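You operate a simulated robot arm through the tools that you are given. There is no shell and no other tool. Be economical: measure what you need, move in short steps, check, and stop when the job is done.

You are at the controls of a simulated two-armed robot. One attempt, no reset.

## Task
Put one of the cups from the top of the assembly bench on the deck of the airing stand. Take the box on the top of the assembly bench and put it away on the knee shelf of the blue rack. Pick up the stub core with one hand, pass it to the other hand and put it on the free end of the spare trough bench. Put the feeler on the deck of the airing stand. Fetch the forming die and set it on top of the brown release sheet on the top of the assembly bench. Put the white-rimmed cup on the top of the mould bench away on the front of the mixing bench. Do these in any order. Set down upright: box, stub core, feeler, white-rimmed cup.

The check looks at the end state, three seconds after you hand in, the way a careful person would. Anything else that was tipped, shoved, dropped, spilled or broken makes it a failure. Flat cloth is picked up by pressing the open fingertips on it (5 to 10 N) and closing them slowly along it; thin cloth reads only 2 to 8 mm in the jaws.

## Robot
Two 7-joint arms with fingered hands on one trunk, on a base that drives. Base frame: it is fixed to the floor where the robot stands at the start and does not move with it; the origin is under the middle of the robot, x ahead of it, y to its left, z up; the surface under the hand at the start is at about z = 84. Readings come in cm, rad, newtons and seconds.
The left shoulder is at the start at [3, 12.1, 106.3], the right one opposite. With the tool pointing down near the work surface each hand reaches from about 28 to 70 cm from the robot's upright axis, wherever it stands, measured 20 degrees to its own side. Places, roughly: box [75, 25, 100]; cup (7x7x6 cm) [60, 50, 90]; deck of the airing stand (29x20 cm) [88, -142, 88]; feeler (3x3x10 cm) [110, -190, 90]; forming die (9x11x5 cm) [30, -350, 90]; free end of the spare trough bench [320, -190, 90]; front of the mixing bench [-590, 590, 90]; knee shelf of the blue rack [360, -540, 50]; release sheet (21x16x4 cm) [70, -10, 80]; stub core (8x8x11 cm) [100, -50, 90]; white-rimmed cup (7x6x9 cm) [-180, -360, 90]. Payload 4 kg a hand.
The tool frame of a hand sits at the grasp point between the pads (the TCP): z along the fingers, y along the line on which they close. The tips reach 1.9 cm beyond it. Largest opening 12 cm; the body of the gripper starts 5.3 cm behind the TCP. The gripper is a hand of 3 fingers: y runs from the thumb to the fingers, the wrist lies at [0, 0, -21.9] in the tool frame, and closing takes about 1.5 s.
Orientation is that of the tool frame in the base frame, as [roll, pitch, yaw] about the fixed x, y, z axes, in that order (R = Rz(yaw) Ry(pitch) Rx(roll)). With the fingers straight down and closing along the base's y, the tool's x points along the base's -x, its y along +y and its z along -z.

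## Interface
- The arms move only by the tool apply_moves. It takes "left_steps", "right_steps" or both (then of equal length, played together; a hand with none holds still); each is a list of rows, each a list of 7 numbers: the shift along the tool's x, y, z in units of 100 mm (1.0 is 100 mm), then the turn, a rotation vector about the tool's x, y, z in units of 120 degrees (1.0 is 120 degrees), then the gripper command, from -1 (fully open) to 1 (shut), values between in proportion. In form: [[dx, dy, dz, ax, ay, az, gripper], ...]. A call has 1 to 8 rows; each row is the pose to reach, as a shift and turn from the pose commanded when the call began, along the tool's axes at that moment. A call with a number of a shift or a turn outside -1 to 1 is refused whole. A row lasts 0.2 s, in which the tool goes at most 5 cm and 0.15 rad; a call with a longer step from one row to the next is refused whole, and so is a gripper value outside its range. Where a pose cannot be reached the arm comes as near as it can. A force on the tool above 40 N (or 10 N above the force at the start of the call, whichever is more), or a blocked arm, ends the call early, and 0.2 s more pass. The fingers move at their own pace (about 7.2 cm/s each) and stop on an object; they squeeze with about 31 N. The grip force told is the motor's: it shows also when the fingers shut on nothing. Time passes only in rows, and 0.2 s behind the last, so rows that repeat a pose let the fingers close. It gives the time, the measured TCP pose, the force on the tool (base axes), the opening and the grip force at its end, in the units of the frame above (readings bear some noise), with the torque about the TCP (base axes, N m) and any sound that the robot's microphone picked up.
- Cameras (640 x 400 px; columns grow to the right, rows downward): "scene" is now at [6.19, -0.03, 161.05]; the picture's right is [-0.02, -1.00, 0.00], its down [-0.75, 0.01, -0.66] and it looks along [0.66, -0.01, -0.75] (base axes); focal length 262 px, centre (320, 200). "left" rides on the left gripper at [-6.6, -0.4, -7.9] in its tool frame; the picture's right is [0.05, -1.00, 0.00], its down [0.76, 0.04, -0.64] and it looks along [0.64, 0.03, 0.77] (tool axes); focal length 251 px, centre (320, 200). "right" rides on the right gripper at [6.6, -0.4, -7.9] in its tool frame; the picture's right is [0.05, 1.00, 0.00], its down [-0.76, 0.04, -0.64] and it looks along [-0.64, 0.04, 0.77] (tool axes); focal length 251 px, centre (320, 200). There is no depth. A picture from a camera that has moved, and an enlarged one, comes with that camera's place and axes in the base frame and with its lens.
- capture(camera): a new picture of that camera. No time passes.
- raise_lower(by): slides the trunk up (or, below 0, down) by that many cm; the arms and the scene camera ride with it, the base frame stays. It gives what a move gives, with no picture.
- roll_base(legs): drives the robot by 1 to 6 legs, each [ahead, turn to the left] in cm and rad, along the robot's own axes; the way and the turn of a leg run together, so that a leg with both is an arc; at most 150 cm and 3.142 rad a leg. The arms and the cameras ride along, it lands a little off, and it stops where it bumps. It gives what a move gives.
- grasp_type(shape, hand): the hand has 3 fingers and takes this shape, open, in about a second: jaw (thumb against the fingers, like two jaws); tri (thumb and two fingers); tip (a fingertip pinch); poke (one finger out to press); point (the index stretched); flat (the hand flat); cup (the hand cupped); fist (a fist). The gripper value then closes the fingers along that shape, each until it touches; the sizes above hold for jaw. It gives what a move gives, with no picture.
- head_to(pan, tilt): turns the head with the scene camera to pan (to the left, within 2.094 rad either way) and tilt (down, from -0.506 to 1.204), counted from straight ahead of the robot. It gives what a move gives.
- close_up(camera, box): a new picture of the part [left, top, right, bottom] of that camera's present view, enlarged. No time passes.
- close_job(): hands the job in; it is judged then, once.

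Work in short steps. Places have to be worked out from the pictures, the camera data and where the tool is seen: move nearer, look again, correct. Check each grasp and each placing, and mend what went wrong. You have 196 turns and 176 pictures in all, those below and enlarged ones among them. Open the grippers and draw the arms clear of the work before you hand the job in, unless the task says otherwise; then end with one line.

The tools are called after "Request:" as name(argument=value, ...) on one line, values as JSON. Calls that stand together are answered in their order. apply_moves: Moves the arms, as the interface text tells. Its arguments: {"type":"object","properties":{"left_steps":{"type":"array","items":{"type":"array","items":{"type":"number"}}},"right_steps":{"type":"array","items":{"type":"array","items":{"type":"number"}}}},"required":[]} The other tools are called the same way: raise_lower (by) slides the trunk up or down; grasp_type (shape, hand) gives the hand a shape; roll_base (legs) drives the base; head_to (pan, tilt) turns the head that bears the scene camera; capture (camera) takes a picture; close_up (camera, box) takes an enlarged picture of a part of a camera's view; close_job () hands the job in.

At the start:

```text
clock: 0.0
left_position: [48.79, 26.73, 107.93]
left_tool_rot: [-3.141, 0.0, 3.135]
left_force: [-0.1, -0.1, 0.6]
left_ft_torque: [0.04, -0.06, -0.02]
left_opening: 11.99
left_gripper_force: 0.1
left_shape: jaw
right_position: [41.25, -17.65, 107.34]
right_tool_rot: [3.139, 0.001, 3.135]
right_force: [0.0, -0.7, 1.0]
right_ft_torque: [0.0, -0.02, 0.0]
right_opening: 11.97
right_gripper_force: 0.1
right_shape: jaw
trunk travel left (down, up): [-27.5, 26.5]
robot x, y, heading: [0.07, 0.46, -0.002]
head pan, tilt: [-0.017, 0.845]
```

scene: 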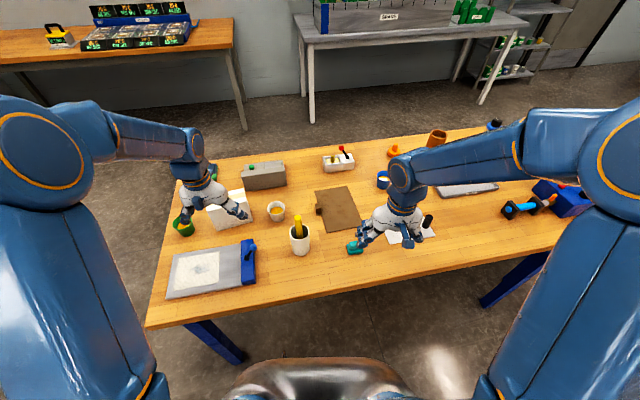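
right: 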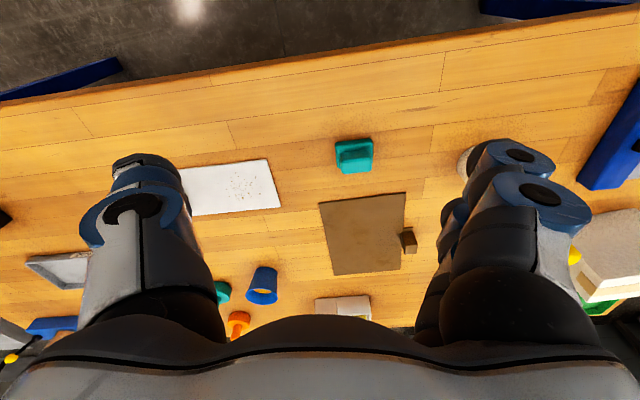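
left: 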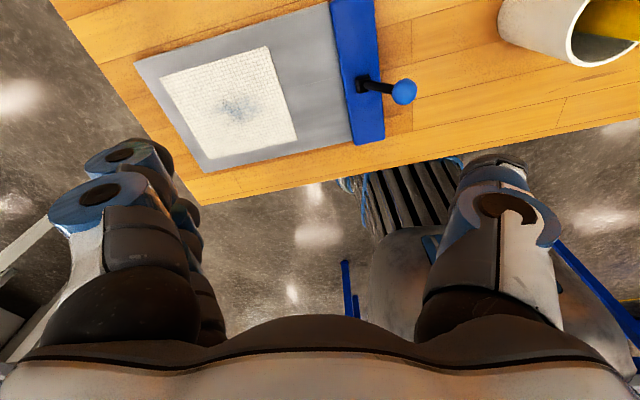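

I'll look closer at the bench to identify the objects.

Request:
close_up(camera="scene", box=[150, 120, 350, 300])

Request:
close_up(camera="scene", box=[320, 100, 600, 275])

```text
2.22 times, centred on (250, 210) of scene
camera zoom: at [6.19, -0.03, 161.05], right [-0.02, -1.0, 0.0], down [-0.75, 0.01, -0.66], along [0.66, -0.01, -0.75], focal length 582 px, centre (476, 178)
```

zoom: 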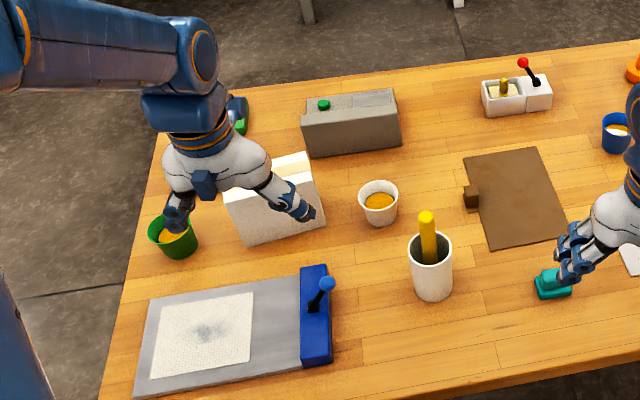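

```text
2.29 times, centred on (460, 188) of scene
camera zoom: at [6.19, -0.03, 161.05], right [-0.02, -1.0, 0.0], down [-0.75, 0.01, -0.66], along [0.66, -0.01, -0.75], focal length 599 px, centre (0, 229)
```

zoom: 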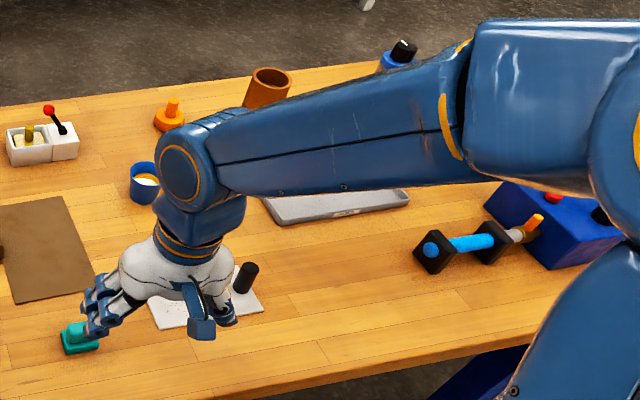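

The objects are clear: the stub core looks like the terracotta tube, and the cups hold contents. Next I look to the right for the other stations.

Request:
head_to(pan=-1.0, tilt=0.45)

Request:
capture(camera="scene")

Request:
head_to(pan=-2.0, tilt=0.4)

Request:
capture(camera="scene")

Request:
head_to(pan=2.0, tilt=0.3)

Request:
capture(camera="scene")

Request:
head_to(pan=0.0, tilt=0.3)

Request:
capture(camera="scene")

```text
clock: 1.2
left_position: [48.76, 26.65, 107.85]
left_tool_rot: [3.141, 0.001, 3.134]
left_force: [-1.1, -0.3, -0.1]
left_ft_torque: [-0.03, 0.01, 0.01]
left_opening: 11.99
left_gripper_force: 0.0
left_shape: jaw
right_position: [41.08, -17.68, 107.44]
right_tool_rot: [3.141, 0.0, 3.135]
right_force: [0.3, 0.3, -1.0]
right_ft_torque: [-0.02, 0.02, -0.04]
right_opening: 12.0
right_gripper_force: 0.0
right_shape: jaw
trunk travel left (down, up): [-27.5, 26.5]
robot x, y, heading: [-0.03, 0.47, -0.003]
head pan, tilt: [-1.0, 0.45]
```

```text
170 pictures are left
camera scene: at [3.32, -7.61, 164.45], right [-0.84, -0.54, 0.0], down [-0.24, 0.37, -0.9], along [0.49, -0.76, -0.44], focal length 262 px, centre (320, 200)
```

scene: 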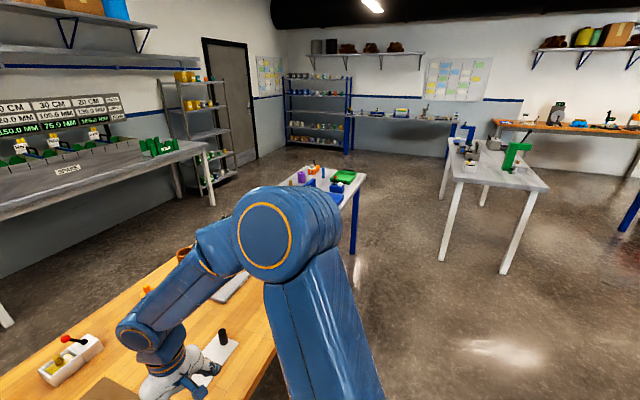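

```text
clock: 2.5
left_position: [48.89, 26.83, 107.98]
left_tool_rot: [3.141, 0.0, 3.133]
left_force: [0.1, 0.9, -0.1]
left_ft_torque: [0.02, -0.03, -0.01]
left_opening: 12.02
left_gripper_force: 0.1
left_shape: jaw
right_position: [41.21, -17.66, 107.39]
right_tool_rot: [3.141, 0.0, 3.135]
right_force: [-0.4, 0.5, -0.5]
right_ft_torque: [0.01, 0.01, 0.01]
right_opening: 11.99
right_gripper_force: 0.0
right_shape: jaw
trunk travel left (down, up): [-27.5, 26.5]
robot x, y, heading: [0.34, -0.06, -0.0]
head pan, tilt: [-2.0, 0.4]
```

```text
169 pictures are left
camera scene: at [-5.5, -8.31, 164.93], right [-0.91, 0.42, 0.0], down [0.16, 0.35, -0.92], along [-0.38, -0.84, -0.39], focal length 262 px, centre (320, 200)
```

scene: 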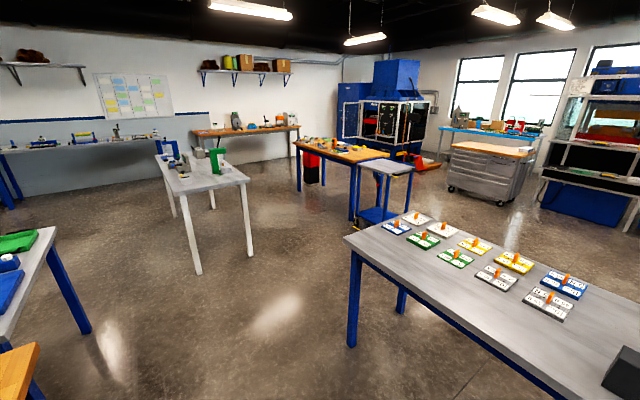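

```text
clock: 5.8
left_position: [48.78, 26.71, 107.85]
left_tool_rot: [-3.141, 0.0, 3.136]
left_force: [0.3, -0.1, 0.3]
left_ft_torque: [-0.04, 0.01, 0.01]
left_opening: 12.0
left_gripper_force: 0.1
left_shape: jaw
right_position: [41.18, -17.77, 107.38]
right_tool_rot: [3.141, 0.0, 3.134]
right_force: [0.4, 0.5, 0.1]
right_ft_torque: [-0.02, 0.05, -0.02]
right_opening: 12.01
right_gripper_force: 0.1
right_shape: jaw
trunk travel left (down, up): [-27.5, 26.5]
robot x, y, heading: [-0.25, 0.34, 0.002]
head pan, tilt: [2.0, 0.3]
```

```text
168 pictures are left
camera scene: at [-5.53, 8.61, 165.85], right [0.91, 0.42, 0.0], down [0.12, -0.27, -0.96], along [-0.4, 0.87, -0.3], focal length 262 px, centre (320, 200)
```

scene: 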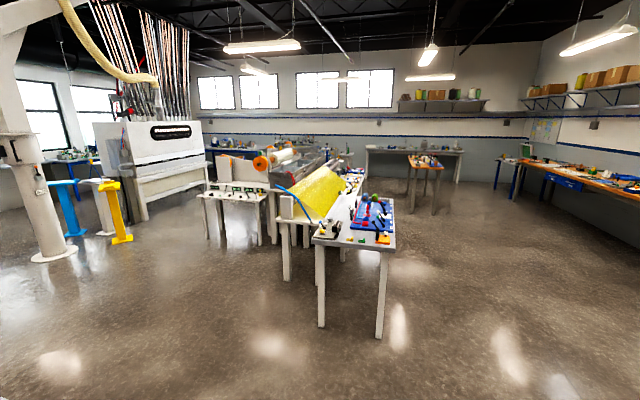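

```text
clock: 7.7
left_position: [48.73, 26.73, 107.89]
left_tool_rot: [-3.141, -0.001, 3.136]
left_force: [0.0, -0.2, 0.1]
left_ft_torque: [-0.01, 0.04, -0.01]
left_opening: 11.99
left_gripper_force: 0.1
left_shape: jaw
right_position: [41.33, -17.8, 107.4]
right_tool_rot: [-3.141, 0.0, 3.134]
right_force: [-0.3, -0.6, -0.7]
right_ft_torque: [0.03, -0.02, 0.01]
right_opening: 11.98
right_gripper_force: 0.1
right_shape: jaw
trunk travel left (down, up): [-27.5, 26.5]
robot x, y, heading: [0.22, -0.01, -0.004]
head pan, tilt: [0.0, 0.3]
```

```text
167 pictures are left
camera scene: at [7.69, 0.12, 165.85], right [0.0, -1.0, 0.0], down [-0.3, 0.0, -0.96], along [0.96, 0.0, -0.3], focal length 262 px, centre (320, 200)
```

scene: 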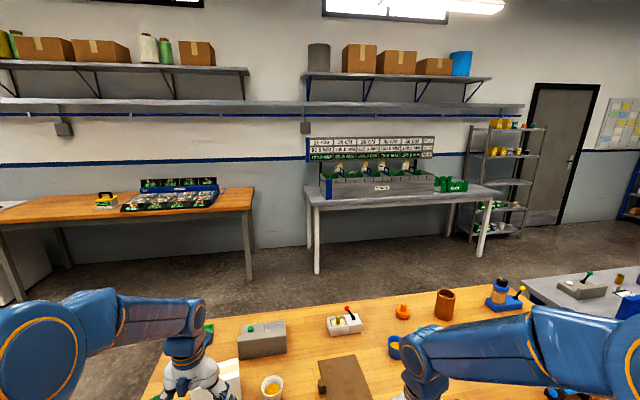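

The bench is a wooden table rotated slightly, and the green cup sits near (61,47). I raise the trunk for clearance, then turn left and go a bit ahead so the left hand can reach the cup.

Request:
raise_lower(by=12)

Request:
roll_base(legs=[[0, 0.3], [8, 0]])

Request:
head_to(pan=0.25, tilt=0.95)

Request:
capture(camera="scene")

Request:
capture(camera="left")

```text
clock: 9.2
left_position: [48.77, 26.84, 119.84]
left_tool_rot: [-3.141, -0.001, 3.135]
left_force: [0.2, -0.4, -0.2]
left_ft_torque: [-0.01, -0.02, 0.01]
left_opening: 12.0
left_gripper_force: 0.0
left_shape: jaw
right_position: [41.28, -17.76, 119.36]
right_tool_rot: [3.141, 0.0, 3.134]
right_force: [-0.1, 0.2, -0.2]
right_ft_torque: [-0.01, 0.03, 0.02]
right_opening: 12.0
right_gripper_force: 0.1
right_shape: jaw
trunk travel left (down, up): [-39.5, 14.5]
robot x, y, heading: [-0.19, 0.12, -0.001]
head pan, tilt: [0.0, 0.3]
```

```text
clock: 11.2
left_position: [46.49, 42.32, 119.73]
left_tool_rot: [-3.141, -0.002, -2.85]
left_force: [-0.2, 0.9, -0.3]
left_ft_torque: [-0.04, 0.01, -0.02]
left_opening: 11.99
left_gripper_force: 0.1
left_shape: jaw
right_position: [52.31, -2.41, 119.29]
right_tool_rot: [-3.141, -0.001, -2.85]
right_force: [0.4, 0.0, 0.5]
right_ft_torque: [-0.04, 0.03, 0.02]
right_opening: 12.01
right_gripper_force: 0.1
right_shape: jaw
trunk travel left (down, up): [-39.5, 14.5]
robot x, y, heading: [7.97, 0.6, 0.297]
head pan, tilt: [0.0, 0.3]
```

```text
clock: 12.3
left_position: [46.41, 42.11, 119.88]
left_tool_rot: [3.141, -0.001, -2.849]
left_force: [0.0, 0.1, -0.7]
left_ft_torque: [-0.01, 0.01, -0.01]
left_opening: 12.0
left_gripper_force: 0.0
left_shape: jaw
right_position: [52.22, -2.56, 119.24]
right_tool_rot: [3.141, 0.001, -2.849]
right_force: [-0.2, 0.9, 0.0]
right_ft_torque: [0.05, -0.02, 0.03]
right_opening: 12.0
right_gripper_force: 0.0
right_shape: jaw
trunk travel left (down, up): [-39.5, 14.5]
robot x, y, heading: [8.18, 0.91, 0.291]
head pan, tilt: [0.25, 0.949]
```

```text
166 pictures are left
camera scene: at [12.69, 4.11, 172.27], right [0.52, -0.85, 0.0], down [-0.7, -0.42, -0.58], along [0.5, 0.3, -0.81], focal length 262 px, centre (320, 200)
```

scene: 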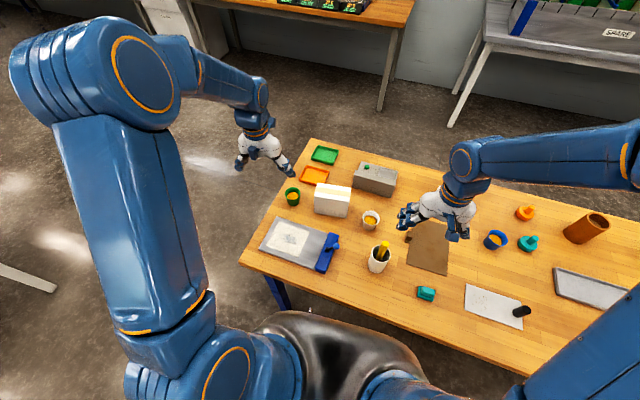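

```text
165 pictures are left
camera left: at [52.86, 43.64, 127.79], right [0.23, -0.97, 0.0], down [-0.74, -0.18, 0.64], along [-0.63, -0.15, -0.77], focal length 251 px, centre (320, 200)
```

left: 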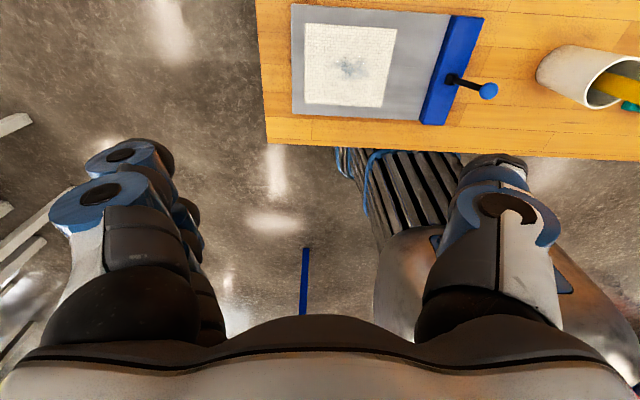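

The view is clear now, with the green cup near (60.5,45.8). I zoom on the left area to tell which object is the box.

Request:
close_up(camera="scene", box=[270, 130, 430, 230])

```text
4.00 times, centred on (350, 180) of scene
camera zoom: at [12.69, 4.11, 172.27], right [0.52, -0.85, 0.0], down [-0.7, -0.42, -0.58], along [0.5, 0.3, -0.81], focal length 1048 px, centre (200, 280)
```

zoom: 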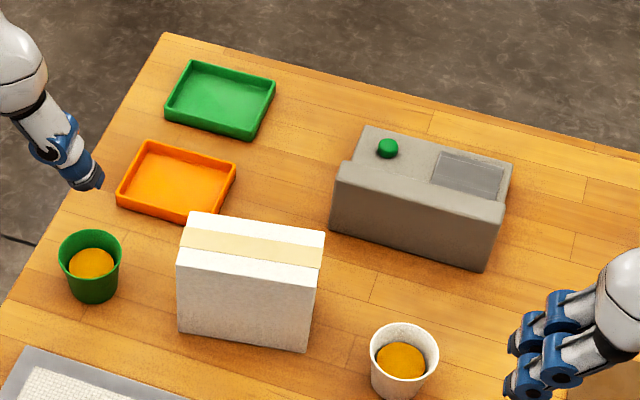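

The white taped carton is the box (about 12.7×4.8×14 cm). I check the blue rack's shelf clearance now, since it decides the grasp for the box.

Request:
head_to(pan=-1.27, tilt=0.15)

Request:
close_up(camera="scene", box=[220, 130, 420, 255])

Request:
head_to(pan=0.25, tilt=0.95)

```text
clock: 13.9
left_position: [46.43, 42.27, 119.84]
left_tool_rot: [-3.141, -0.001, -2.851]
left_force: [0.5, -0.6, 0.3]
left_ft_torque: [-0.01, -0.01, 0.01]
left_opening: 12.0
left_gripper_force: 0.0
left_shape: jaw
right_position: [52.24, -2.48, 119.36]
right_tool_rot: [-3.141, 0.001, -2.851]
right_force: [0.9, 0.1, 0.1]
right_ft_torque: [0.01, 0.02, 0.03]
right_opening: 12.0
right_gripper_force: 0.0
right_shape: jaw
trunk travel left (down, up): [-39.5, 14.5]
robot x, y, heading: [7.85, 0.61, 0.298]
head pan, tilt: [-1.271, 0.15]
```

```text
3.20 times, centred on (320, 192) of scene
camera zoom: at [11.67, -7.28, 179.25], right [-0.83, -0.56, 0.0], down [-0.08, 0.12, -0.99], along [0.56, -0.82, -0.15], focal length 838 px, centre (320, 224)
```

zoom: 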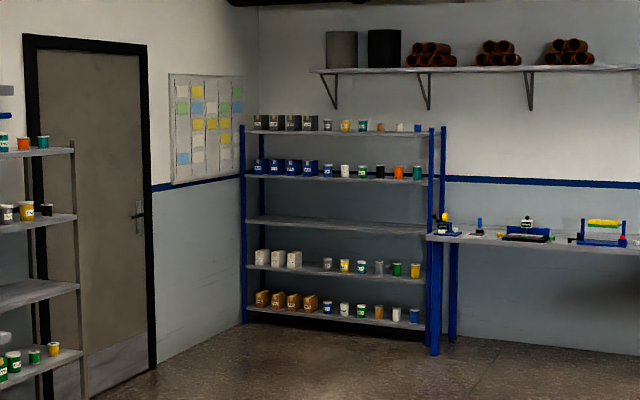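

```text
clock: 15.5
left_position: [46.36, 42.19, 119.88]
left_tool_rot: [-3.141, 0.002, -2.849]
left_force: [-0.7, 0.7, 0.4]
left_ft_torque: [0.02, -0.02, 0.0]
left_opening: 12.0
left_gripper_force: 0.0
left_shape: jaw
right_position: [52.17, -2.56, 119.37]
right_tool_rot: [3.139, 0.001, -2.849]
right_force: [-0.5, 0.6, -0.1]
right_ft_torque: [0.05, -0.01, 0.02]
right_opening: 11.99
right_gripper_force: 0.2
right_shape: jaw
trunk travel left (down, up): [-39.5, 14.5]
robot x, y, heading: [8.19, 1.43, 0.302]
head pan, tilt: [0.25, 0.949]
```

Knee shelf at z≈51 has a ~33 cm gap, so the box will need a horizontal grasp later. First the green cup: move left hand over it with a slightly narrowed opening.

Request:
apply_moves(left_steps=[[-0.3, 0, 0.3, 0, 0, 0, -0.6], [-0.6, -0.03, 0.6, 0, 0, 0, -0.6], [-0.9, -0.06, 0.9, 0, 0, 0, -0.6], [-1.0, -0.06, 1.0, 0, 0, 0, -0.6], [-1.0, -0.06, 1.0, 0, 0, 0, -0.6]])

Request:
apply_moves(left_steps=[[-0.2, 0, 0.3, 0, 0, 0, -0.6], [-0.35, 0, 0.6, 0, 0, 0, -0.6], [-0.45, 0, 0.9, 0, 0, 0, -0.6], [-0.45, 0, 0.9, 0, 0, 0, -0.6]])

Request:
capture(camera="left")

Request:
capture(camera="scene")

```text
clock: 16.7
left_position: [56.07, 44.61, 110.04]
left_tool_rot: [3.141, 0.0, -2.85]
left_force: [0.6, 0.5, -0.6]
left_ft_torque: [-0.02, 0.0, -0.02]
left_opening: 9.64
left_gripper_force: 0.1
left_shape: jaw
right_position: [52.21, -2.54, 119.33]
right_tool_rot: [3.141, 0.001, -2.85]
right_force: [0.3, 0.7, 0.2]
right_ft_torque: [-0.03, -0.02, 0.02]
right_opening: 11.99
right_gripper_force: 0.1
right_shape: jaw
trunk travel left (down, up): [-39.5, 14.5]
robot x, y, heading: [8.06, 1.04, 0.301]
head pan, tilt: [0.25, 0.949]
```

```text
clock: 17.7
left_position: [60.3, 45.65, 100.89]
left_tool_rot: [-3.141, 0.001, -2.85]
left_force: [0.0, -0.6, 0.2]
left_ft_torque: [0.01, 0.01, -0.02]
left_opening: 9.6
left_gripper_force: 0.1
left_shape: jaw
right_position: [52.16, -2.57, 119.35]
right_tool_rot: [-3.141, 0.001, -2.851]
right_force: [0.0, -0.3, -0.6]
right_ft_torque: [-0.01, -0.02, -0.02]
right_opening: 12.02
right_gripper_force: 0.1
right_shape: jaw
trunk travel left (down, up): [-39.5, 14.5]
robot x, y, heading: [7.71, 1.18, 0.294]
head pan, tilt: [0.25, 0.949]
```

```text
162 pictures are left
camera left: at [66.87, 47.24, 108.8], right [0.24, -0.97, 0.0], down [-0.74, -0.18, 0.64], along [-0.63, -0.15, -0.77], focal length 251 px, centre (320, 200)
```

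left: 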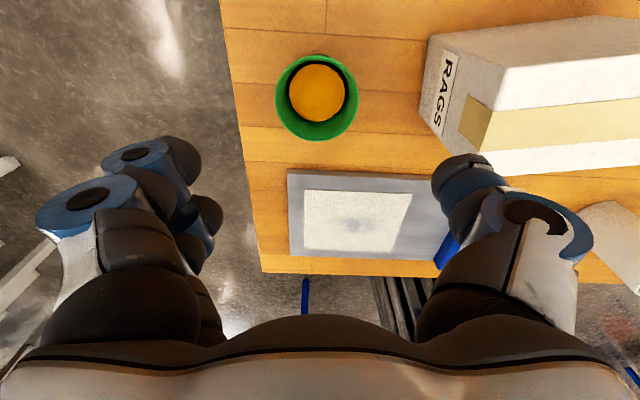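

```text
161 pictures are left
camera scene: at [12.64, 4.12, 172.26], right [0.52, -0.85, 0.0], down [-0.7, -0.42, -0.58], along [0.5, 0.3, -0.81], focal length 262 px, centre (320, 200)
```

scene: 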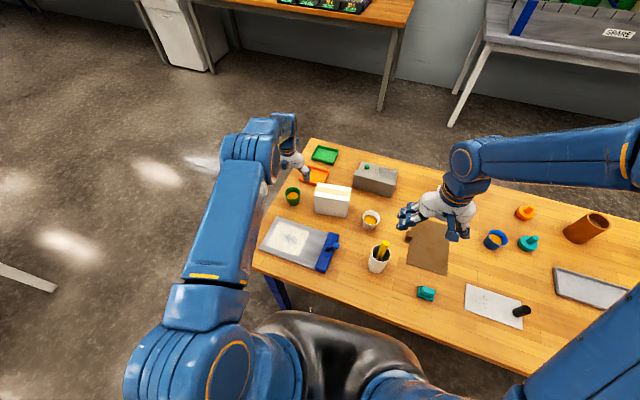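

The cup centre reads (60.85, 46.1); I correct slightly, descend to z≈88 and close.

Request:
apply_moves(left_steps=[[-0.06, 0.02, 0.4, 0, 0, 0, -0.6], [-0.06, 0.02, 0.7, 0, 0, 0, -0.6], [-0.06, 0.02, 0.9, 0, 0, 0, -0.6], [-0.06, 0.02, 1.0, 0, 0, 0, -0.6]])

Request:
apply_moves(left_steps=[[0, 0, 0.15, 0, 0, 0, -0.6], [0, 0, 0.29, 0, 0, 0, -0.6], [0, 0, 0.29, 0, 0, 0, 0], [0, 0, 0.29, 0, 0, 0, 1], [0, 0, 0.29, 0, 0, 0, 1], [0, 0, 0.29, 0, 0, 0, 1], [0, 0, 0.29, 0, 0, 0, 1]])

Request:
capture(camera="left")

```text
clock: 18.7
left_position: [60.21, 45.63, 90.96]
left_tool_rot: [3.141, 0.002, -2.85]
left_force: [0.8, 0.1, -0.3]
left_ft_torque: [-0.02, 0.03, 0.01]
left_opening: 9.61
left_gripper_force: 0.1
left_shape: jaw
left hand out of reach, approached as far as the arm can: row 4
right_position: [52.21, -2.5, 119.38]
right_tool_rot: [3.141, -0.002, -2.849]
right_force: [0.7, -0.5, 0.4]
right_ft_torque: [-0.02, 0.01, 0.02]
right_opening: 12.01
right_gripper_force: 0.0
right_shape: jaw
trunk travel left (down, up): [-39.5, 14.5]
robot x, y, heading: [7.98, 1.32, 0.295]
head pan, tilt: [0.25, 0.949]
```

```text
clock: 20.3
left_position: [59.63, 45.32, 88.46]
left_tool_rot: [3.141, 0.0, -2.85]
left_force: [-0.2, 0.2, -0.1]
left_ft_torque: [-0.02, -0.02, -0.01]
left_opening: 4.44
left_gripper_force: 30.8
left_shape: jaw
left hand out of reach, approached as far as the arm can: row 2, 3, 4, 5, 6, 7
right_position: [52.22, -2.57, 119.36]
right_tool_rot: [-3.141, 0.001, -2.851]
right_force: [0.7, 0.8, 0.1]
right_ft_torque: [0.03, -0.01, 0.0]
right_opening: 11.99
right_gripper_force: 0.0
right_shape: jaw
trunk travel left (down, up): [-39.5, 14.5]
robot x, y, heading: [7.83, 0.56, 0.296]
head pan, tilt: [0.25, 0.949]
```

```text
160 pictures are left
camera left: at [66.19, 46.81, 96.4], right [0.24, -0.97, 0.0], down [-0.74, -0.18, 0.64], along [-0.63, -0.15, -0.77], focal length 251 px, centre (320, 200)
```

left: 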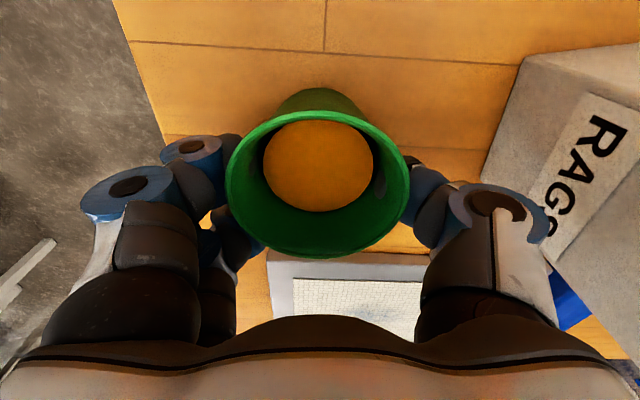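

Gripped (31 N). Lift 8 cm and check that it hangs level.

Request:
apply_moves(left_steps=[[0, 0, -0.1, 0, 0, 0, 1], [0, 0, -0.3, 0, 0, 0, 1], [0, 0, -0.5, 0, 0, 0, 1], [0, 0, -0.7, 0, 0, 0, 1], [0, 0, -0.9, 0, 0, 0, 1]])

Request:
capture(camera="left")

Request:
close_up(camera="scene", box=[240, 130, 400, 230])

```text
clock: 21.5
left_position: [61.79, 46.31, 96.87]
left_tool_rot: [3.14, 0.0, -2.849]
left_force: [0.3, -0.8, -0.1]
left_ft_torque: [0.03, -0.01, 0.02]
left_opening: 4.44
left_gripper_force: 30.5
left_shape: jaw
left hand out of reach, approached as far as the arm can: row 2, 3, 4, 5
right_position: [52.18, -2.49, 119.3]
right_tool_rot: [-3.141, -0.003, -2.85]
right_force: [-0.4, 1.1, -0.1]
right_ft_torque: [-0.01, 0.05, -0.01]
right_opening: 11.99
right_gripper_force: 0.0
right_shape: jaw
trunk travel left (down, up): [-39.5, 14.5]
robot x, y, heading: [7.92, 0.97, 0.298]
head pan, tilt: [0.25, 0.949]
```

```text
159 pictures are left
camera left: at [68.3, 47.74, 104.82], right [0.24, -0.97, 0.0], down [-0.74, -0.18, 0.64], along [-0.63, -0.15, -0.76], focal length 251 px, centre (320, 200)
```

left: 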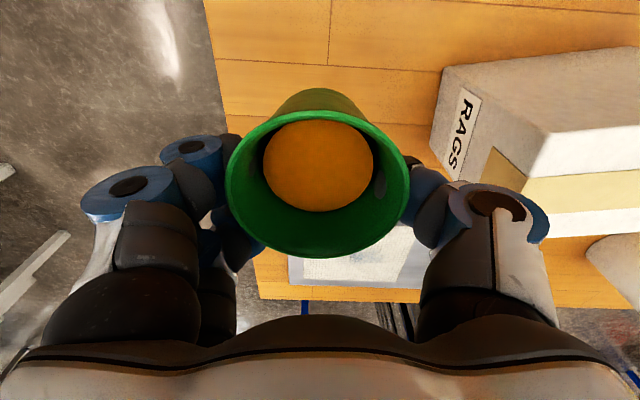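

```text
4.00 times, centred on (320, 180) of scene
camera zoom: at [12.68, 4.15, 172.26], right [0.52, -0.85, 0.0], down [-0.7, -0.42, -0.58], along [0.5, 0.3, -0.81], focal length 1048 px, centre (320, 280)
```

zoom: 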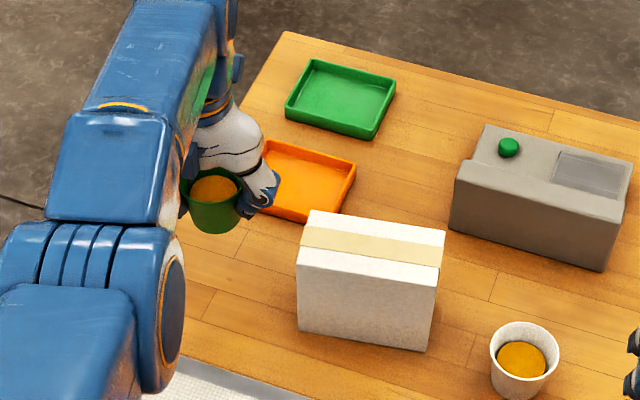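

Held level. I raise and retract the hand, lift the trunk, and back off from the bench.

Request:
apply_moves(left_steps=[[0, 0, -0.3, 0, 0, 0, 1], [0.0, 0, -0.6, 0, 0, 0, 1], [0.2, 0, -0.9, 0, 0, 0, 1], [0.5, 0, -1.0, 0, 0, 0, 1], [0.8, 0, -1.0, 0, 0, 0, 1], [1.0, 0, -1.0, 0, 0, 0, 1]])

Request:
raise_lower(by=8)

Request:
roll_base(legs=[[-35, 0], [0, -1.5]])

Request:
head_to(pan=0.1, tilt=0.6)

Request:
capture(camera="scene")

```text
clock: 22.9
left_position: [62.53, 47.99, 106.36]
left_tool_rot: [-3.141, -0.002, -2.85]
left_force: [0.9, -0.7, -0.4]
left_ft_torque: [0.02, -0.02, -0.01]
left_opening: 4.45
left_gripper_force: 31.4
left_shape: jaw
left hand out of reach, approached as far as the arm can: row 1, 2, 3, 4, 5, 6
right_position: [52.21, -2.52, 119.39]
right_tool_rot: [-3.141, 0.0, -2.85]
right_force: [-0.4, -0.1, 0.0]
right_ft_torque: [-0.01, -0.06, -0.01]
right_opening: 12.01
right_gripper_force: 0.0
right_shape: jaw
trunk travel left (down, up): [-39.5, 14.5]
robot x, y, heading: [7.91, 1.2, 0.3]
head pan, tilt: [0.25, 0.949]
```

```text
clock: 24.1
left_position: [62.52, 48.04, 114.46]
left_tool_rot: [3.141, 0.0, -2.849]
left_force: [0.0, 0.9, 0.4]
left_ft_torque: [0.0, 0.02, 0.04]
left_opening: 4.43
left_gripper_force: 30.7
left_shape: jaw
right_position: [52.39, -2.43, 127.4]
right_tool_rot: [3.141, 0.0, -2.85]
right_force: [-0.3, -0.1, 0.2]
right_ft_torque: [0.04, 0.04, -0.01]
right_opening: 12.0
right_gripper_force: 0.1
right_shape: jaw
trunk travel left (down, up): [-47.5, 6.5]
robot x, y, heading: [8.16, 1.19, 0.295]
head pan, tilt: [0.25, 0.949]
```

```text
clock: 28.3
left_position: [46.89, -7.95, 114.42]
left_tool_rot: [-3.141, -0.015, 2.736]
left_force: [-0.5, -0.9, -1.4]
left_ft_torque: [0.02, 0.02, 0.0]
left_opening: 4.34
left_gripper_force: 31.3
left_shape: jaw
right_position: [5.97, -39.89, 127.35]
right_tool_rot: [3.14, 0.0, 2.732]
right_force: [-0.2, 0.4, -0.1]
right_ft_torque: [0.02, 0.01, 0.01]
right_opening: 12.01
right_gripper_force: 0.1
right_shape: jaw
trunk travel left (down, up): [-47.5, 6.5]
robot x, y, heading: [-24.13, -4.19, -0.42]
head pan, tilt: [0.25, 0.949]
stopped in leg 2: the robot was blocked; the commanded pose is now the measured one
```

```text
clock: 29.1
left_position: [46.81, -7.74, 114.43]
left_tool_rot: [-3.141, -0.012, 2.736]
left_force: [-0.3, 0.5, -0.1]
left_ft_torque: [-0.01, -0.02, 0.01]
left_opening: 4.35
left_gripper_force: 30.8
left_shape: jaw
right_position: [5.83, -39.66, 127.43]
right_tool_rot: [3.141, 0.001, 2.735]
right_force: [-0.2, -0.1, 1.0]
right_ft_torque: [0.01, 0.01, 0.01]
right_opening: 12.0
right_gripper_force: 0.1
right_shape: jaw
trunk travel left (down, up): [-47.5, 6.5]
robot x, y, heading: [-23.85, -4.03, -0.423]
head pan, tilt: [0.099, 0.6]
```

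```text
157 pictures are left
camera scene: at [-17.04, -5.78, 183.09], right [-0.32, -0.95, 0.0], down [-0.54, 0.18, -0.82], along [0.78, -0.26, -0.57], focal length 262 px, centre (320, 200)
```

scene: 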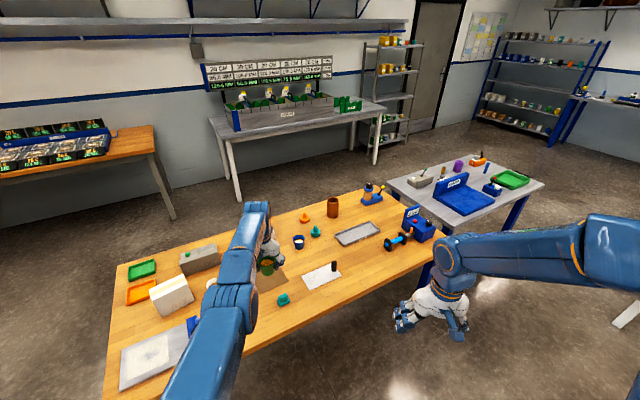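

The turn was blocked; maybe the left arm touches something. I look at what is near the left arm.

Request:
capture(camera="left")

Request:
head_to(pan=0.4, tilt=1.0)

Request:
capture(camera="scene")

Request:
capture(camera="right")

```text
156 pictures are left
camera left: at [52.92, -10.86, 122.26], right [-0.45, -0.9, 0.0], down [-0.68, 0.34, 0.65], along [-0.58, 0.29, -0.76], focal length 251 px, centre (320, 200)
```

left: 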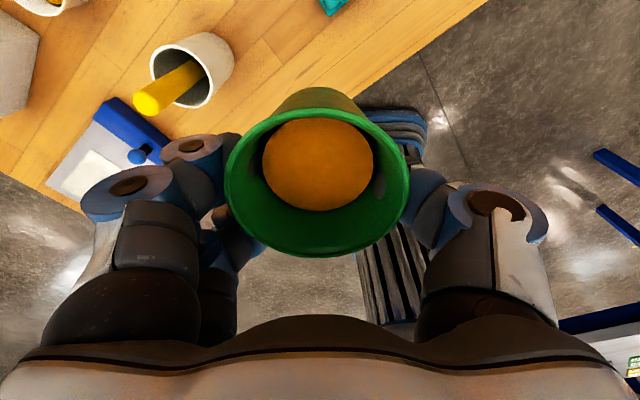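

```text
clock: 30.0
left_position: [46.82, -7.9, 114.44]
left_tool_rot: [-3.141, -0.013, 2.735]
left_force: [0.4, -0.4, -0.1]
left_ft_torque: [0.0, 0.0, 0.01]
left_opening: 4.39
left_gripper_force: 31.0
left_shape: jaw
right_position: [5.84, -39.93, 127.42]
right_tool_rot: [3.14, -0.001, 2.733]
right_force: [-0.4, -0.8, -0.7]
right_ft_torque: [-0.01, 0.04, -0.02]
right_opening: 12.0
right_gripper_force: 0.1
right_shape: jaw
trunk travel left (down, up): [-47.5, 6.5]
robot x, y, heading: [-23.99, -4.02, -0.418]
head pan, tilt: [0.4, 1.0]
```

```text
155 pictures are left
camera scene: at [-18.44, -3.37, 179.9], right [-0.02, -1.0, 0.0], down [-0.84, 0.02, -0.54], along [0.54, -0.01, -0.84], focal length 262 px, centre (320, 200)
```

scene: 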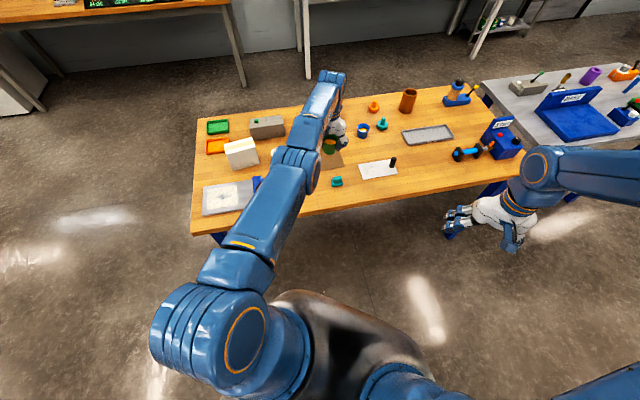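

```text
154 pictures are left
camera right: at [-0.28, -37.53, 135.29], right [0.35, 0.94, 0.0], down [0.72, -0.27, 0.64], along [0.6, -0.22, -0.77], focal length 251 px, centre (320, 200)
```

right: 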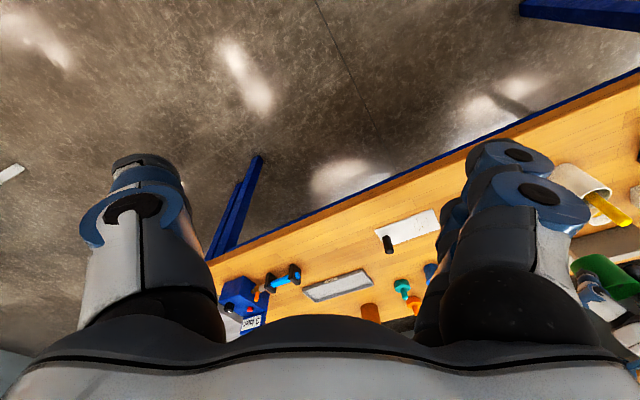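

Nothing appears toppled. The left arm is fully stretched; I retract it 10 cm before turning again.

Request:
apply_moves(left_steps=[[0.2, 0, 0, 0, 0, 0, 1], [0.4, 0, -0.1, 0, 0, 0, 1], [0.6, 0, -0.2, 0, 0, 0, 1], [0.8, 0, -0.3, 0, 0, 0, 1], [1.0, 0, -0.4, 0, 0, 0, 1], [1.0, 0, -0.4, 0, 0, 0, 1]])

Request:
apply_moves(left_steps=[[0.2, 0, 0, 0, 0, 0, 1], [0.4, 0, 0, 0, 0, 0, 1], [0.6, 0, 0, 0, 0, 0, 1], [0.8, 0, 0, 0, 0, 0, 1], [1.0, 0, 0, 0, 0, 0, 1], [1.0, 0, 0, 0, 0, 0, 1]])

Request:
roll_base(legs=[[0, -0.5]])

```text
clock: 31.4
left_position: [47.29, -6.73, 117.5]
left_tool_rot: [-3.141, -0.015, 2.734]
left_force: [-0.2, 0.1, 0.1]
left_ft_torque: [0.0, -0.02, -0.03]
left_opening: 4.38
left_gripper_force: 31.1
left_shape: jaw
left hand out of reach, approached as far as the arm can: row 1, 2, 3, 4, 5, 6
right_position: [5.87, -39.84, 127.47]
right_tool_rot: [3.139, -0.002, 2.734]
right_force: [0.3, 0.0, 0.8]
right_ft_torque: [0.02, -0.06, 0.0]
right_opening: 12.0
right_gripper_force: 0.1
right_shape: jaw
trunk travel left (down, up): [-47.5, 6.5]
robot x, y, heading: [-23.92, -3.82, -0.424]
head pan, tilt: [0.4, 1.0]
```

```text
clock: 32.8
left_position: [47.44, -6.04, 117.34]
left_tool_rot: [-3.141, -0.014, 2.735]
left_force: [0.2, -0.1, -0.7]
left_ft_torque: [0.01, -0.02, 0.04]
left_opening: 4.39
left_gripper_force: 30.9
left_shape: jaw
left hand out of reach, approached as far as the arm can: row 1, 2, 3, 4, 5, 6
right_position: [5.97, -39.91, 127.38]
right_tool_rot: [3.139, 0.001, 2.734]
right_force: [-0.2, 0.2, 0.4]
right_ft_torque: [0.0, 0.01, 0.0]
right_opening: 11.99
right_gripper_force: 0.0
right_shape: jaw
trunk travel left (down, up): [-47.5, 6.5]
robot x, y, heading: [-23.75, -4.24, -0.424]
head pan, tilt: [0.4, 1.0]
```

```text
clock: 34.6
left_position: [38.06, -40.61, 117.34]
left_tool_rot: [-3.141, -0.021, 2.234]
left_force: [-0.6, -0.5, -1.3]
left_ft_torque: [-0.01, 0.03, 0.0]
left_opening: 4.17
left_gripper_force: 31.1
left_shape: jaw
right_position: [-14.79, -49.96, 127.33]
right_tool_rot: [3.14, 0.002, 2.23]
right_force: [-0.8, 0.9, -0.7]
right_ft_torque: [-0.01, 0.04, 0.01]
right_opening: 12.01
right_gripper_force: 0.0
right_shape: jaw
trunk travel left (down, up): [-47.5, 6.5]
robot x, y, heading: [-20.43, -1.26, -0.92]
head pan, tilt: [0.4, 1.0]
```

The arm seems caught near a straight-arm singularity. I try an upward/sideways move to unfold it.

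Request:
apply_moves(left_steps=[[0, 0, -0.3, 0, 0, 0, 1], [0, 0, -0.6, 0, 0, 0, 1], [0, 0, -0.9, 0, 0, 0, 1], [0, 0, -1.0, 0, 0, 0, 1], [0, 0, -1.0, 0, 0, 0, 1]])

Request:
capture(camera="scene")

```text
clock: 35.8
left_position: [37.95, -40.39, 127.36]
left_tool_rot: [-3.14, -0.023, 2.235]
left_force: [-0.5, 0.3, 0.1]
left_ft_torque: [-0.03, -0.03, -0.01]
left_opening: 4.14
left_gripper_force: 30.9
left_shape: jaw
left hand out of reach, approached as far as the arm can: row 4, 5
right_position: [-14.91, -50.18, 127.34]
right_tool_rot: [3.14, 0.0, 2.231]
right_force: [-0.4, 0.1, 0.1]
right_ft_torque: [-0.01, -0.03, 0.0]
right_opening: 12.02
right_gripper_force: 0.1
right_shape: jaw
trunk travel left (down, up): [-47.5, 6.5]
robot x, y, heading: [-20.6, -1.65, -0.923]
head pan, tilt: [0.4, 1.0]
```

```text
153 pictures are left
camera scene: at [-15.38, -3.67, 179.9], right [-0.5, -0.87, 0.0], down [-0.73, 0.42, -0.54], along [0.47, -0.27, -0.84], focal length 262 px, centre (320, 200)
```

scene: 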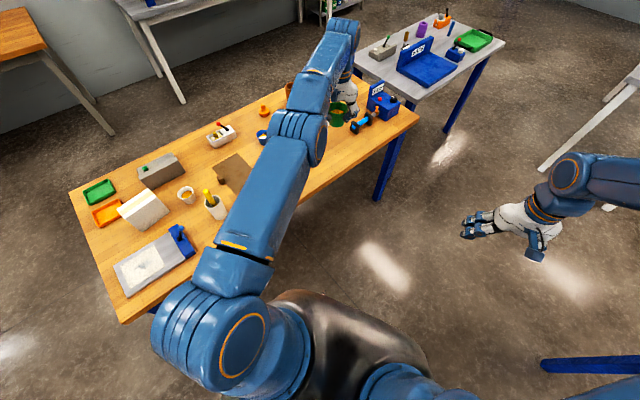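

Request:
apply_moves(left_steps=[[0.2, 0, 0, 0, 0, 0, 1], [0.4, 0, 0, 0, 0, 0, 1], [0.6, 0, 0, 0, 0, 0, 1], [0.8, 0, 0, 0, 0, 0, 1], [1.0, 0, 0, 0, 0, 0, 1], [1.0, 0, 0, 0, 0, 0, 1]])

```text
clock: 37.2
left_position: [38.24, -39.77, 128.68]
left_tool_rot: [3.141, -0.023, 2.234]
left_force: [0.7, -0.3, -1.0]
left_ft_torque: [-0.03, 0.01, 0.0]
left_opening: 4.13
left_gripper_force: 31.0
left_shape: jaw
left hand out of reach, approached as far as the arm can: row 1, 2, 3, 4, 5, 6
right_position: [-14.76, -50.01, 127.39]
right_tool_rot: [3.14, 0.001, 2.233]
right_force: [0.3, 0.8, 0.6]
right_ft_torque: [0.01, 0.0, 0.0]
right_opening: 12.0
right_gripper_force: 0.0
right_shape: jaw
trunk travel left (down, up): [-47.5, 6.5]
robot x, y, heading: [-20.44, -1.29, -0.917]
head pan, tilt: [0.4, 1.0]
```

Request:
apply_moves(left_steps=[[0, 0.3, 0, 0, 0, 0, 1], [0, 0.6, 0, 0, 0, 0, 1], [0, 0.9, 0, 0, 0, 0, 1], [0, 1.0, 0, 0, 0, 0, 1], [0, 1.0, 0, 0, 0, 0, 1]])

Request:
apply_moves(left_steps=[[0.2, 0.3, 0, 0, 0, 0, 1], [0.4, 0.6, 0, 0, 0, 0, 1], [0.5, 0.9, 0, 0, 0, 0, 1], [0.6, 1.0, 0, 0, 0, 0, 1], [0.6, 1.0, 0, 0, 0, 0, 1]])

Request:
apply_moves(left_steps=[[0, 0, 0.3, 0, 0, 0, 1], [0, 0, 0.6, 0, 0, 0, 1], [0, 0, 0.9, 0, 0, 0, 1], [0, 0, 1.0, 0, 0, 0, 1], [0, 0, 1.0, 0, 0, 0, 1]])

```text
clock: 38.4
left_position: [45.4, -32.24, 128.34]
left_tool_rot: [-3.14, -0.023, 2.235]
left_force: [0.0, 0.3, -0.6]
left_ft_torque: [0.02, -0.01, -0.01]
left_opening: 4.12
left_gripper_force: 31.1
left_shape: jaw
left hand out of reach, approached as far as the arm can: row 2, 3, 4, 5
right_position: [-14.96, -49.93, 127.3]
right_tool_rot: [3.141, 0.0, 2.232]
right_force: [-0.7, -0.5, 0.8]
right_ft_torque: [0.01, 0.0, 0.05]
right_opening: 12.01
right_gripper_force: 0.2
right_shape: jaw
trunk travel left (down, up): [-47.5, 6.5]
robot x, y, heading: [-20.41, -1.69, -0.917]
head pan, tilt: [0.4, 1.0]
```

```text
clock: 39.6
left_position: [51.33, -22.18, 129.01]
left_tool_rot: [-3.14, -0.022, 2.235]
left_force: [0.1, -1.1, -0.4]
left_ft_torque: [-0.01, 0.01, -0.05]
left_opening: 4.1
left_gripper_force: 31.0
left_shape: jaw
left hand out of reach, approached as far as the arm can: row 1, 2, 3, 4, 5
right_position: [-14.89, -49.95, 127.37]
right_tool_rot: [3.14, -0.001, 2.233]
right_force: [-0.2, 0.1, -0.8]
right_ft_torque: [-0.01, 0.0, 0.0]
right_opening: 11.98
right_gripper_force: 0.0
right_shape: jaw
trunk travel left (down, up): [-47.5, 6.5]
robot x, y, heading: [-20.25, -1.37, -0.922]
head pan, tilt: [0.4, 1.0]
```

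```text
clock: 40.8
left_position: [51.9, -22.27, 118.76]
left_tool_rot: [-3.14, -0.023, 2.235]
left_force: [-0.6, -0.3, -0.3]
left_ft_torque: [0.01, 0.0, 0.0]
left_opening: 4.14
left_gripper_force: 31.1
left_shape: jaw
left hand out of reach, approached as far as the arm can: row 1, 2, 3, 4, 5
right_position: [-14.79, -50.08, 127.36]
right_tool_rot: [3.138, 0.0, 2.233]
right_force: [0.0, 0.5, -0.3]
right_ft_torque: [0.03, -0.03, 0.02]
right_opening: 12.01
right_gripper_force: 0.1
right_shape: jaw
trunk travel left (down, up): [-47.5, 6.5]
robot x, y, heading: [-20.37, -1.52, -0.921]
head pan, tilt: [0.4, 1.0]
```

Only the radial direction is dead (straight elbow). I try a wrist yaw, which doesn't tilt the cup, followed by a retract to break the singularity.

Request:
apply_moves(left_steps=[[0, 0, 0, 0, 0, 0.07, 1], [0, 0, 0, 0, 0, 0.14, 1], [0, 0, 0, 0, 0, 0.21, 1], [0, 0, 0, 0, 0, 0.28, 1], [0, 0, 0, 0, 0, 0.35, 1], [0, 0, 0, 0, 0, 0.42, 1], [0, 0, 0, 0, 0, 0.42, 1]])

Request:
apply_moves(left_steps=[[0.15, -0.15, 0, 0, 0, -0.07, 1], [0.3, -0.3, 0, 0, 0, -0.14, 1], [0.45, -0.45, 0, 0, 0, -0.21, 1], [0.6, -0.6, 0, 0, 0, -0.28, 1], [0.75, -0.75, 0, 0, 0, -0.35, 1], [0.9, -0.9, 0, 0, 0, -0.42, 1], [0.9, -0.9, 0, 0, 0, -0.42, 1], [0.9, -0.9, 0, 0, 0, -0.42, 1]])

Request:
capture(camera="left")

```text
clock: 42.4
left_position: [52.02, -22.26, 119.0]
left_tool_rot: [-3.124, -0.014, 1.352]
left_force: [0.8, -0.2, -1.0]
left_ft_torque: [0.05, 0.02, 0.0]
left_opening: 4.14
left_gripper_force: 30.8
left_shape: jaw
right_position: [-14.82, -49.93, 127.56]
right_tool_rot: [3.141, 0.001, 2.231]
right_force: [0.2, -0.7, 0.3]
right_ft_torque: [-0.01, -0.04, 0.03]
right_opening: 12.03
right_gripper_force: 0.0
right_shape: jaw
trunk travel left (down, up): [-47.5, 6.5]
robot x, y, heading: [-20.43, -1.41, -0.924]
head pan, tilt: [0.4, 1.0]
```

```text
clock: 44.2
left_position: [55.05, -15.33, 118.68]
left_tool_rot: [-3.141, -0.022, 2.236]
left_force: [-0.8, 0.4, 0.5]
left_ft_torque: [0.05, 0.05, 0.05]
left_opening: 4.12
left_gripper_force: 31.2
left_shape: jaw
left hand out of reach, approached as far as the arm can: row 1, 2, 3, 4, 5, 6, 7, 8
right_position: [-14.82, -50.05, 127.36]
right_tool_rot: [3.14, 0.0, 2.233]
right_force: [-0.1, -0.4, -0.7]
right_ft_torque: [-0.03, 0.01, 0.05]
right_opening: 12.02
right_gripper_force: 0.1
right_shape: jaw
trunk travel left (down, up): [-47.5, 6.5]
robot x, y, heading: [-20.39, -1.68, -0.924]
head pan, tilt: [0.4, 1.0]
```

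```text
152 pictures are left
camera left: at [59.07, -21.02, 126.37], right [-0.82, -0.57, 0.0], down [-0.43, 0.62, 0.66], along [-0.38, 0.54, -0.75], focal length 251 px, centre (320, 200)
```

left: 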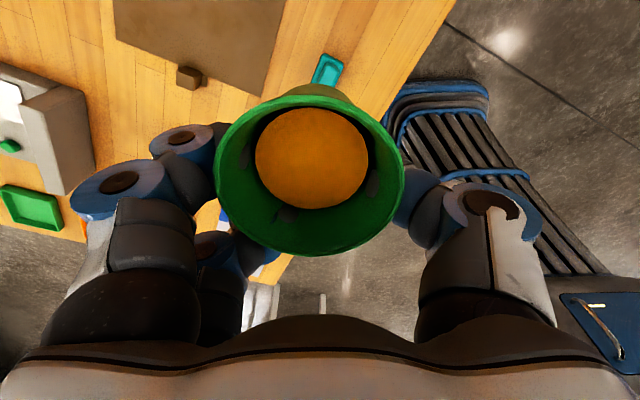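

The arm is stuck fully extended, but base, trunk and tangential moves still control it. I'll place the cup using the base: the blue deck is at about (87,-143), so I drive to about (31,-184) with heading 0.29.

Request:
roll_base(legs=[[0, -0.38], [100, 0], [90, 0], [0, 0.8], [0, 0.79]])

Request:
head_to(pan=0.1, tilt=0.9)

Request:
capture(camera="scene")

```text
clock: 50.2
left_position: [70.59, -137.6, 118.94]
left_tool_rot: [3.136, -0.015, 1.857]
left_force: [0.2, -0.7, -0.3]
left_ft_torque: [0.06, 0.02, -0.03]
left_opening: 4.12
left_gripper_force: 31.0
left_shape: jaw
right_position: [-7.24, -143.97, 127.27]
right_tool_rot: [3.14, -0.001, 1.854]
right_force: [-0.1, -0.8, -1.1]
right_ft_torque: [0.04, 0.02, 0.01]
right_opening: 12.01
right_gripper_force: 0.0
right_shape: jaw
trunk travel left (down, up): [-47.5, 6.5]
robot x, y, heading: [4.67, -96.95, -1.288]
head pan, tilt: [0.4, 1.0]
stopped in leg 2: the robot was blocked; the commanded pose is now the measured one
```

```text
clock: 51.0
left_position: [70.64, -137.15, 119.07]
left_tool_rot: [3.136, -0.012, 1.857]
left_force: [-0.2, -0.7, 0.2]
left_ft_torque: [-0.02, 0.01, -0.01]
left_opening: 4.1
left_gripper_force: 31.3
left_shape: jaw
right_position: [-7.3, -143.67, 127.52]
right_tool_rot: [3.139, 0.002, 1.854]
right_force: [0.0, 0.9, 0.1]
right_ft_torque: [-0.05, 0.02, -0.01]
right_opening: 11.99
right_gripper_force: 0.2
right_shape: jaw
trunk travel left (down, up): [-47.5, 6.5]
robot x, y, heading: [4.49, -96.84, -1.287]
head pan, tilt: [0.099, 0.901]
```

```text
151 pictures are left
camera scene: at [7.35, -101.87, 180.62], right [-0.93, -0.37, 0.0], down [-0.29, 0.73, -0.62], along [0.23, -0.58, -0.78], focal length 262 px, centre (320, 200)
```

scene: 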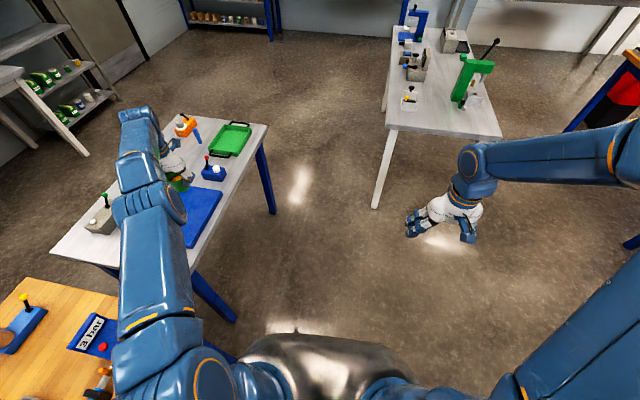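

Blocked about 1 m in, though nothing visibly touches. I look at the left hand and the 3-bar device before proceeding.

Request:
head_to(pan=0.9, tilt=1.0)

Request:
capture(camera="scene")

Request:
capture(camera="left")

```text
clock: 52.2
left_position: [70.71, -137.27, 119.11]
left_tool_rot: [3.136, -0.014, 1.858]
left_force: [0.2, -0.7, 0.0]
left_ft_torque: [0.01, -0.01, -0.04]
left_opening: 4.08
left_gripper_force: 31.1
left_shape: jaw
right_position: [-7.28, -143.78, 127.46]
right_tool_rot: [3.14, 0.001, 1.854]
right_force: [0.8, 0.5, -0.6]
right_ft_torque: [0.02, 0.0, -0.04]
right_opening: 12.01
right_gripper_force: 0.1
right_shape: jaw
trunk travel left (down, up): [-47.5, 6.5]
robot x, y, heading: [4.29, -96.53, -1.289]
head pan, tilt: [0.901, 1.0]
```

```text
150 pictures are left
camera scene: at [10.99, -97.57, 179.9], right [-0.38, -0.93, 0.0], down [-0.78, 0.32, -0.54], along [0.5, -0.2, -0.84], focal length 262 px, centre (320, 200)
```

scene: 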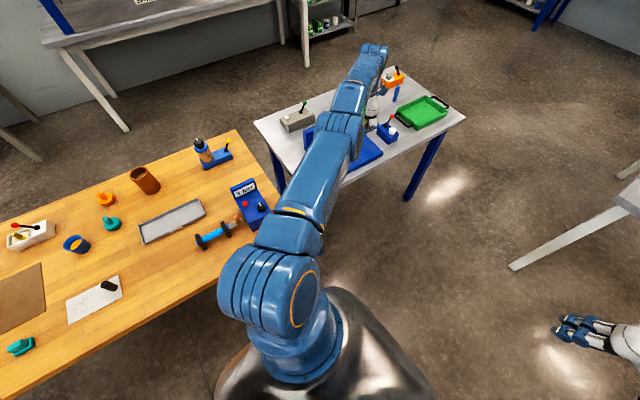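

```text
149 pictures are left
camera left: at [72.16, -143.95, 126.92], right [-0.97, -0.23, 0.0], down [-0.18, 0.74, 0.65], along [-0.15, 0.64, -0.76], focal length 251 px, centre (320, 200)
```

left: 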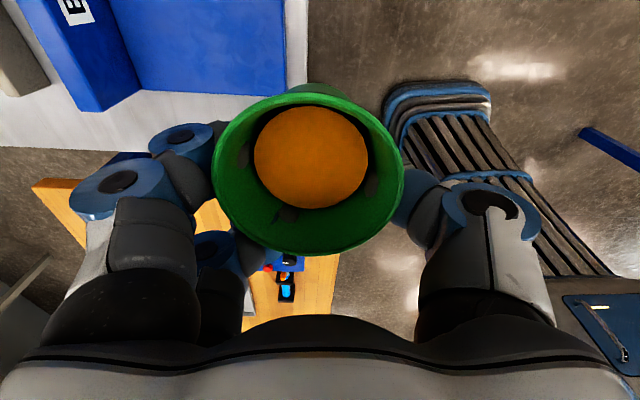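

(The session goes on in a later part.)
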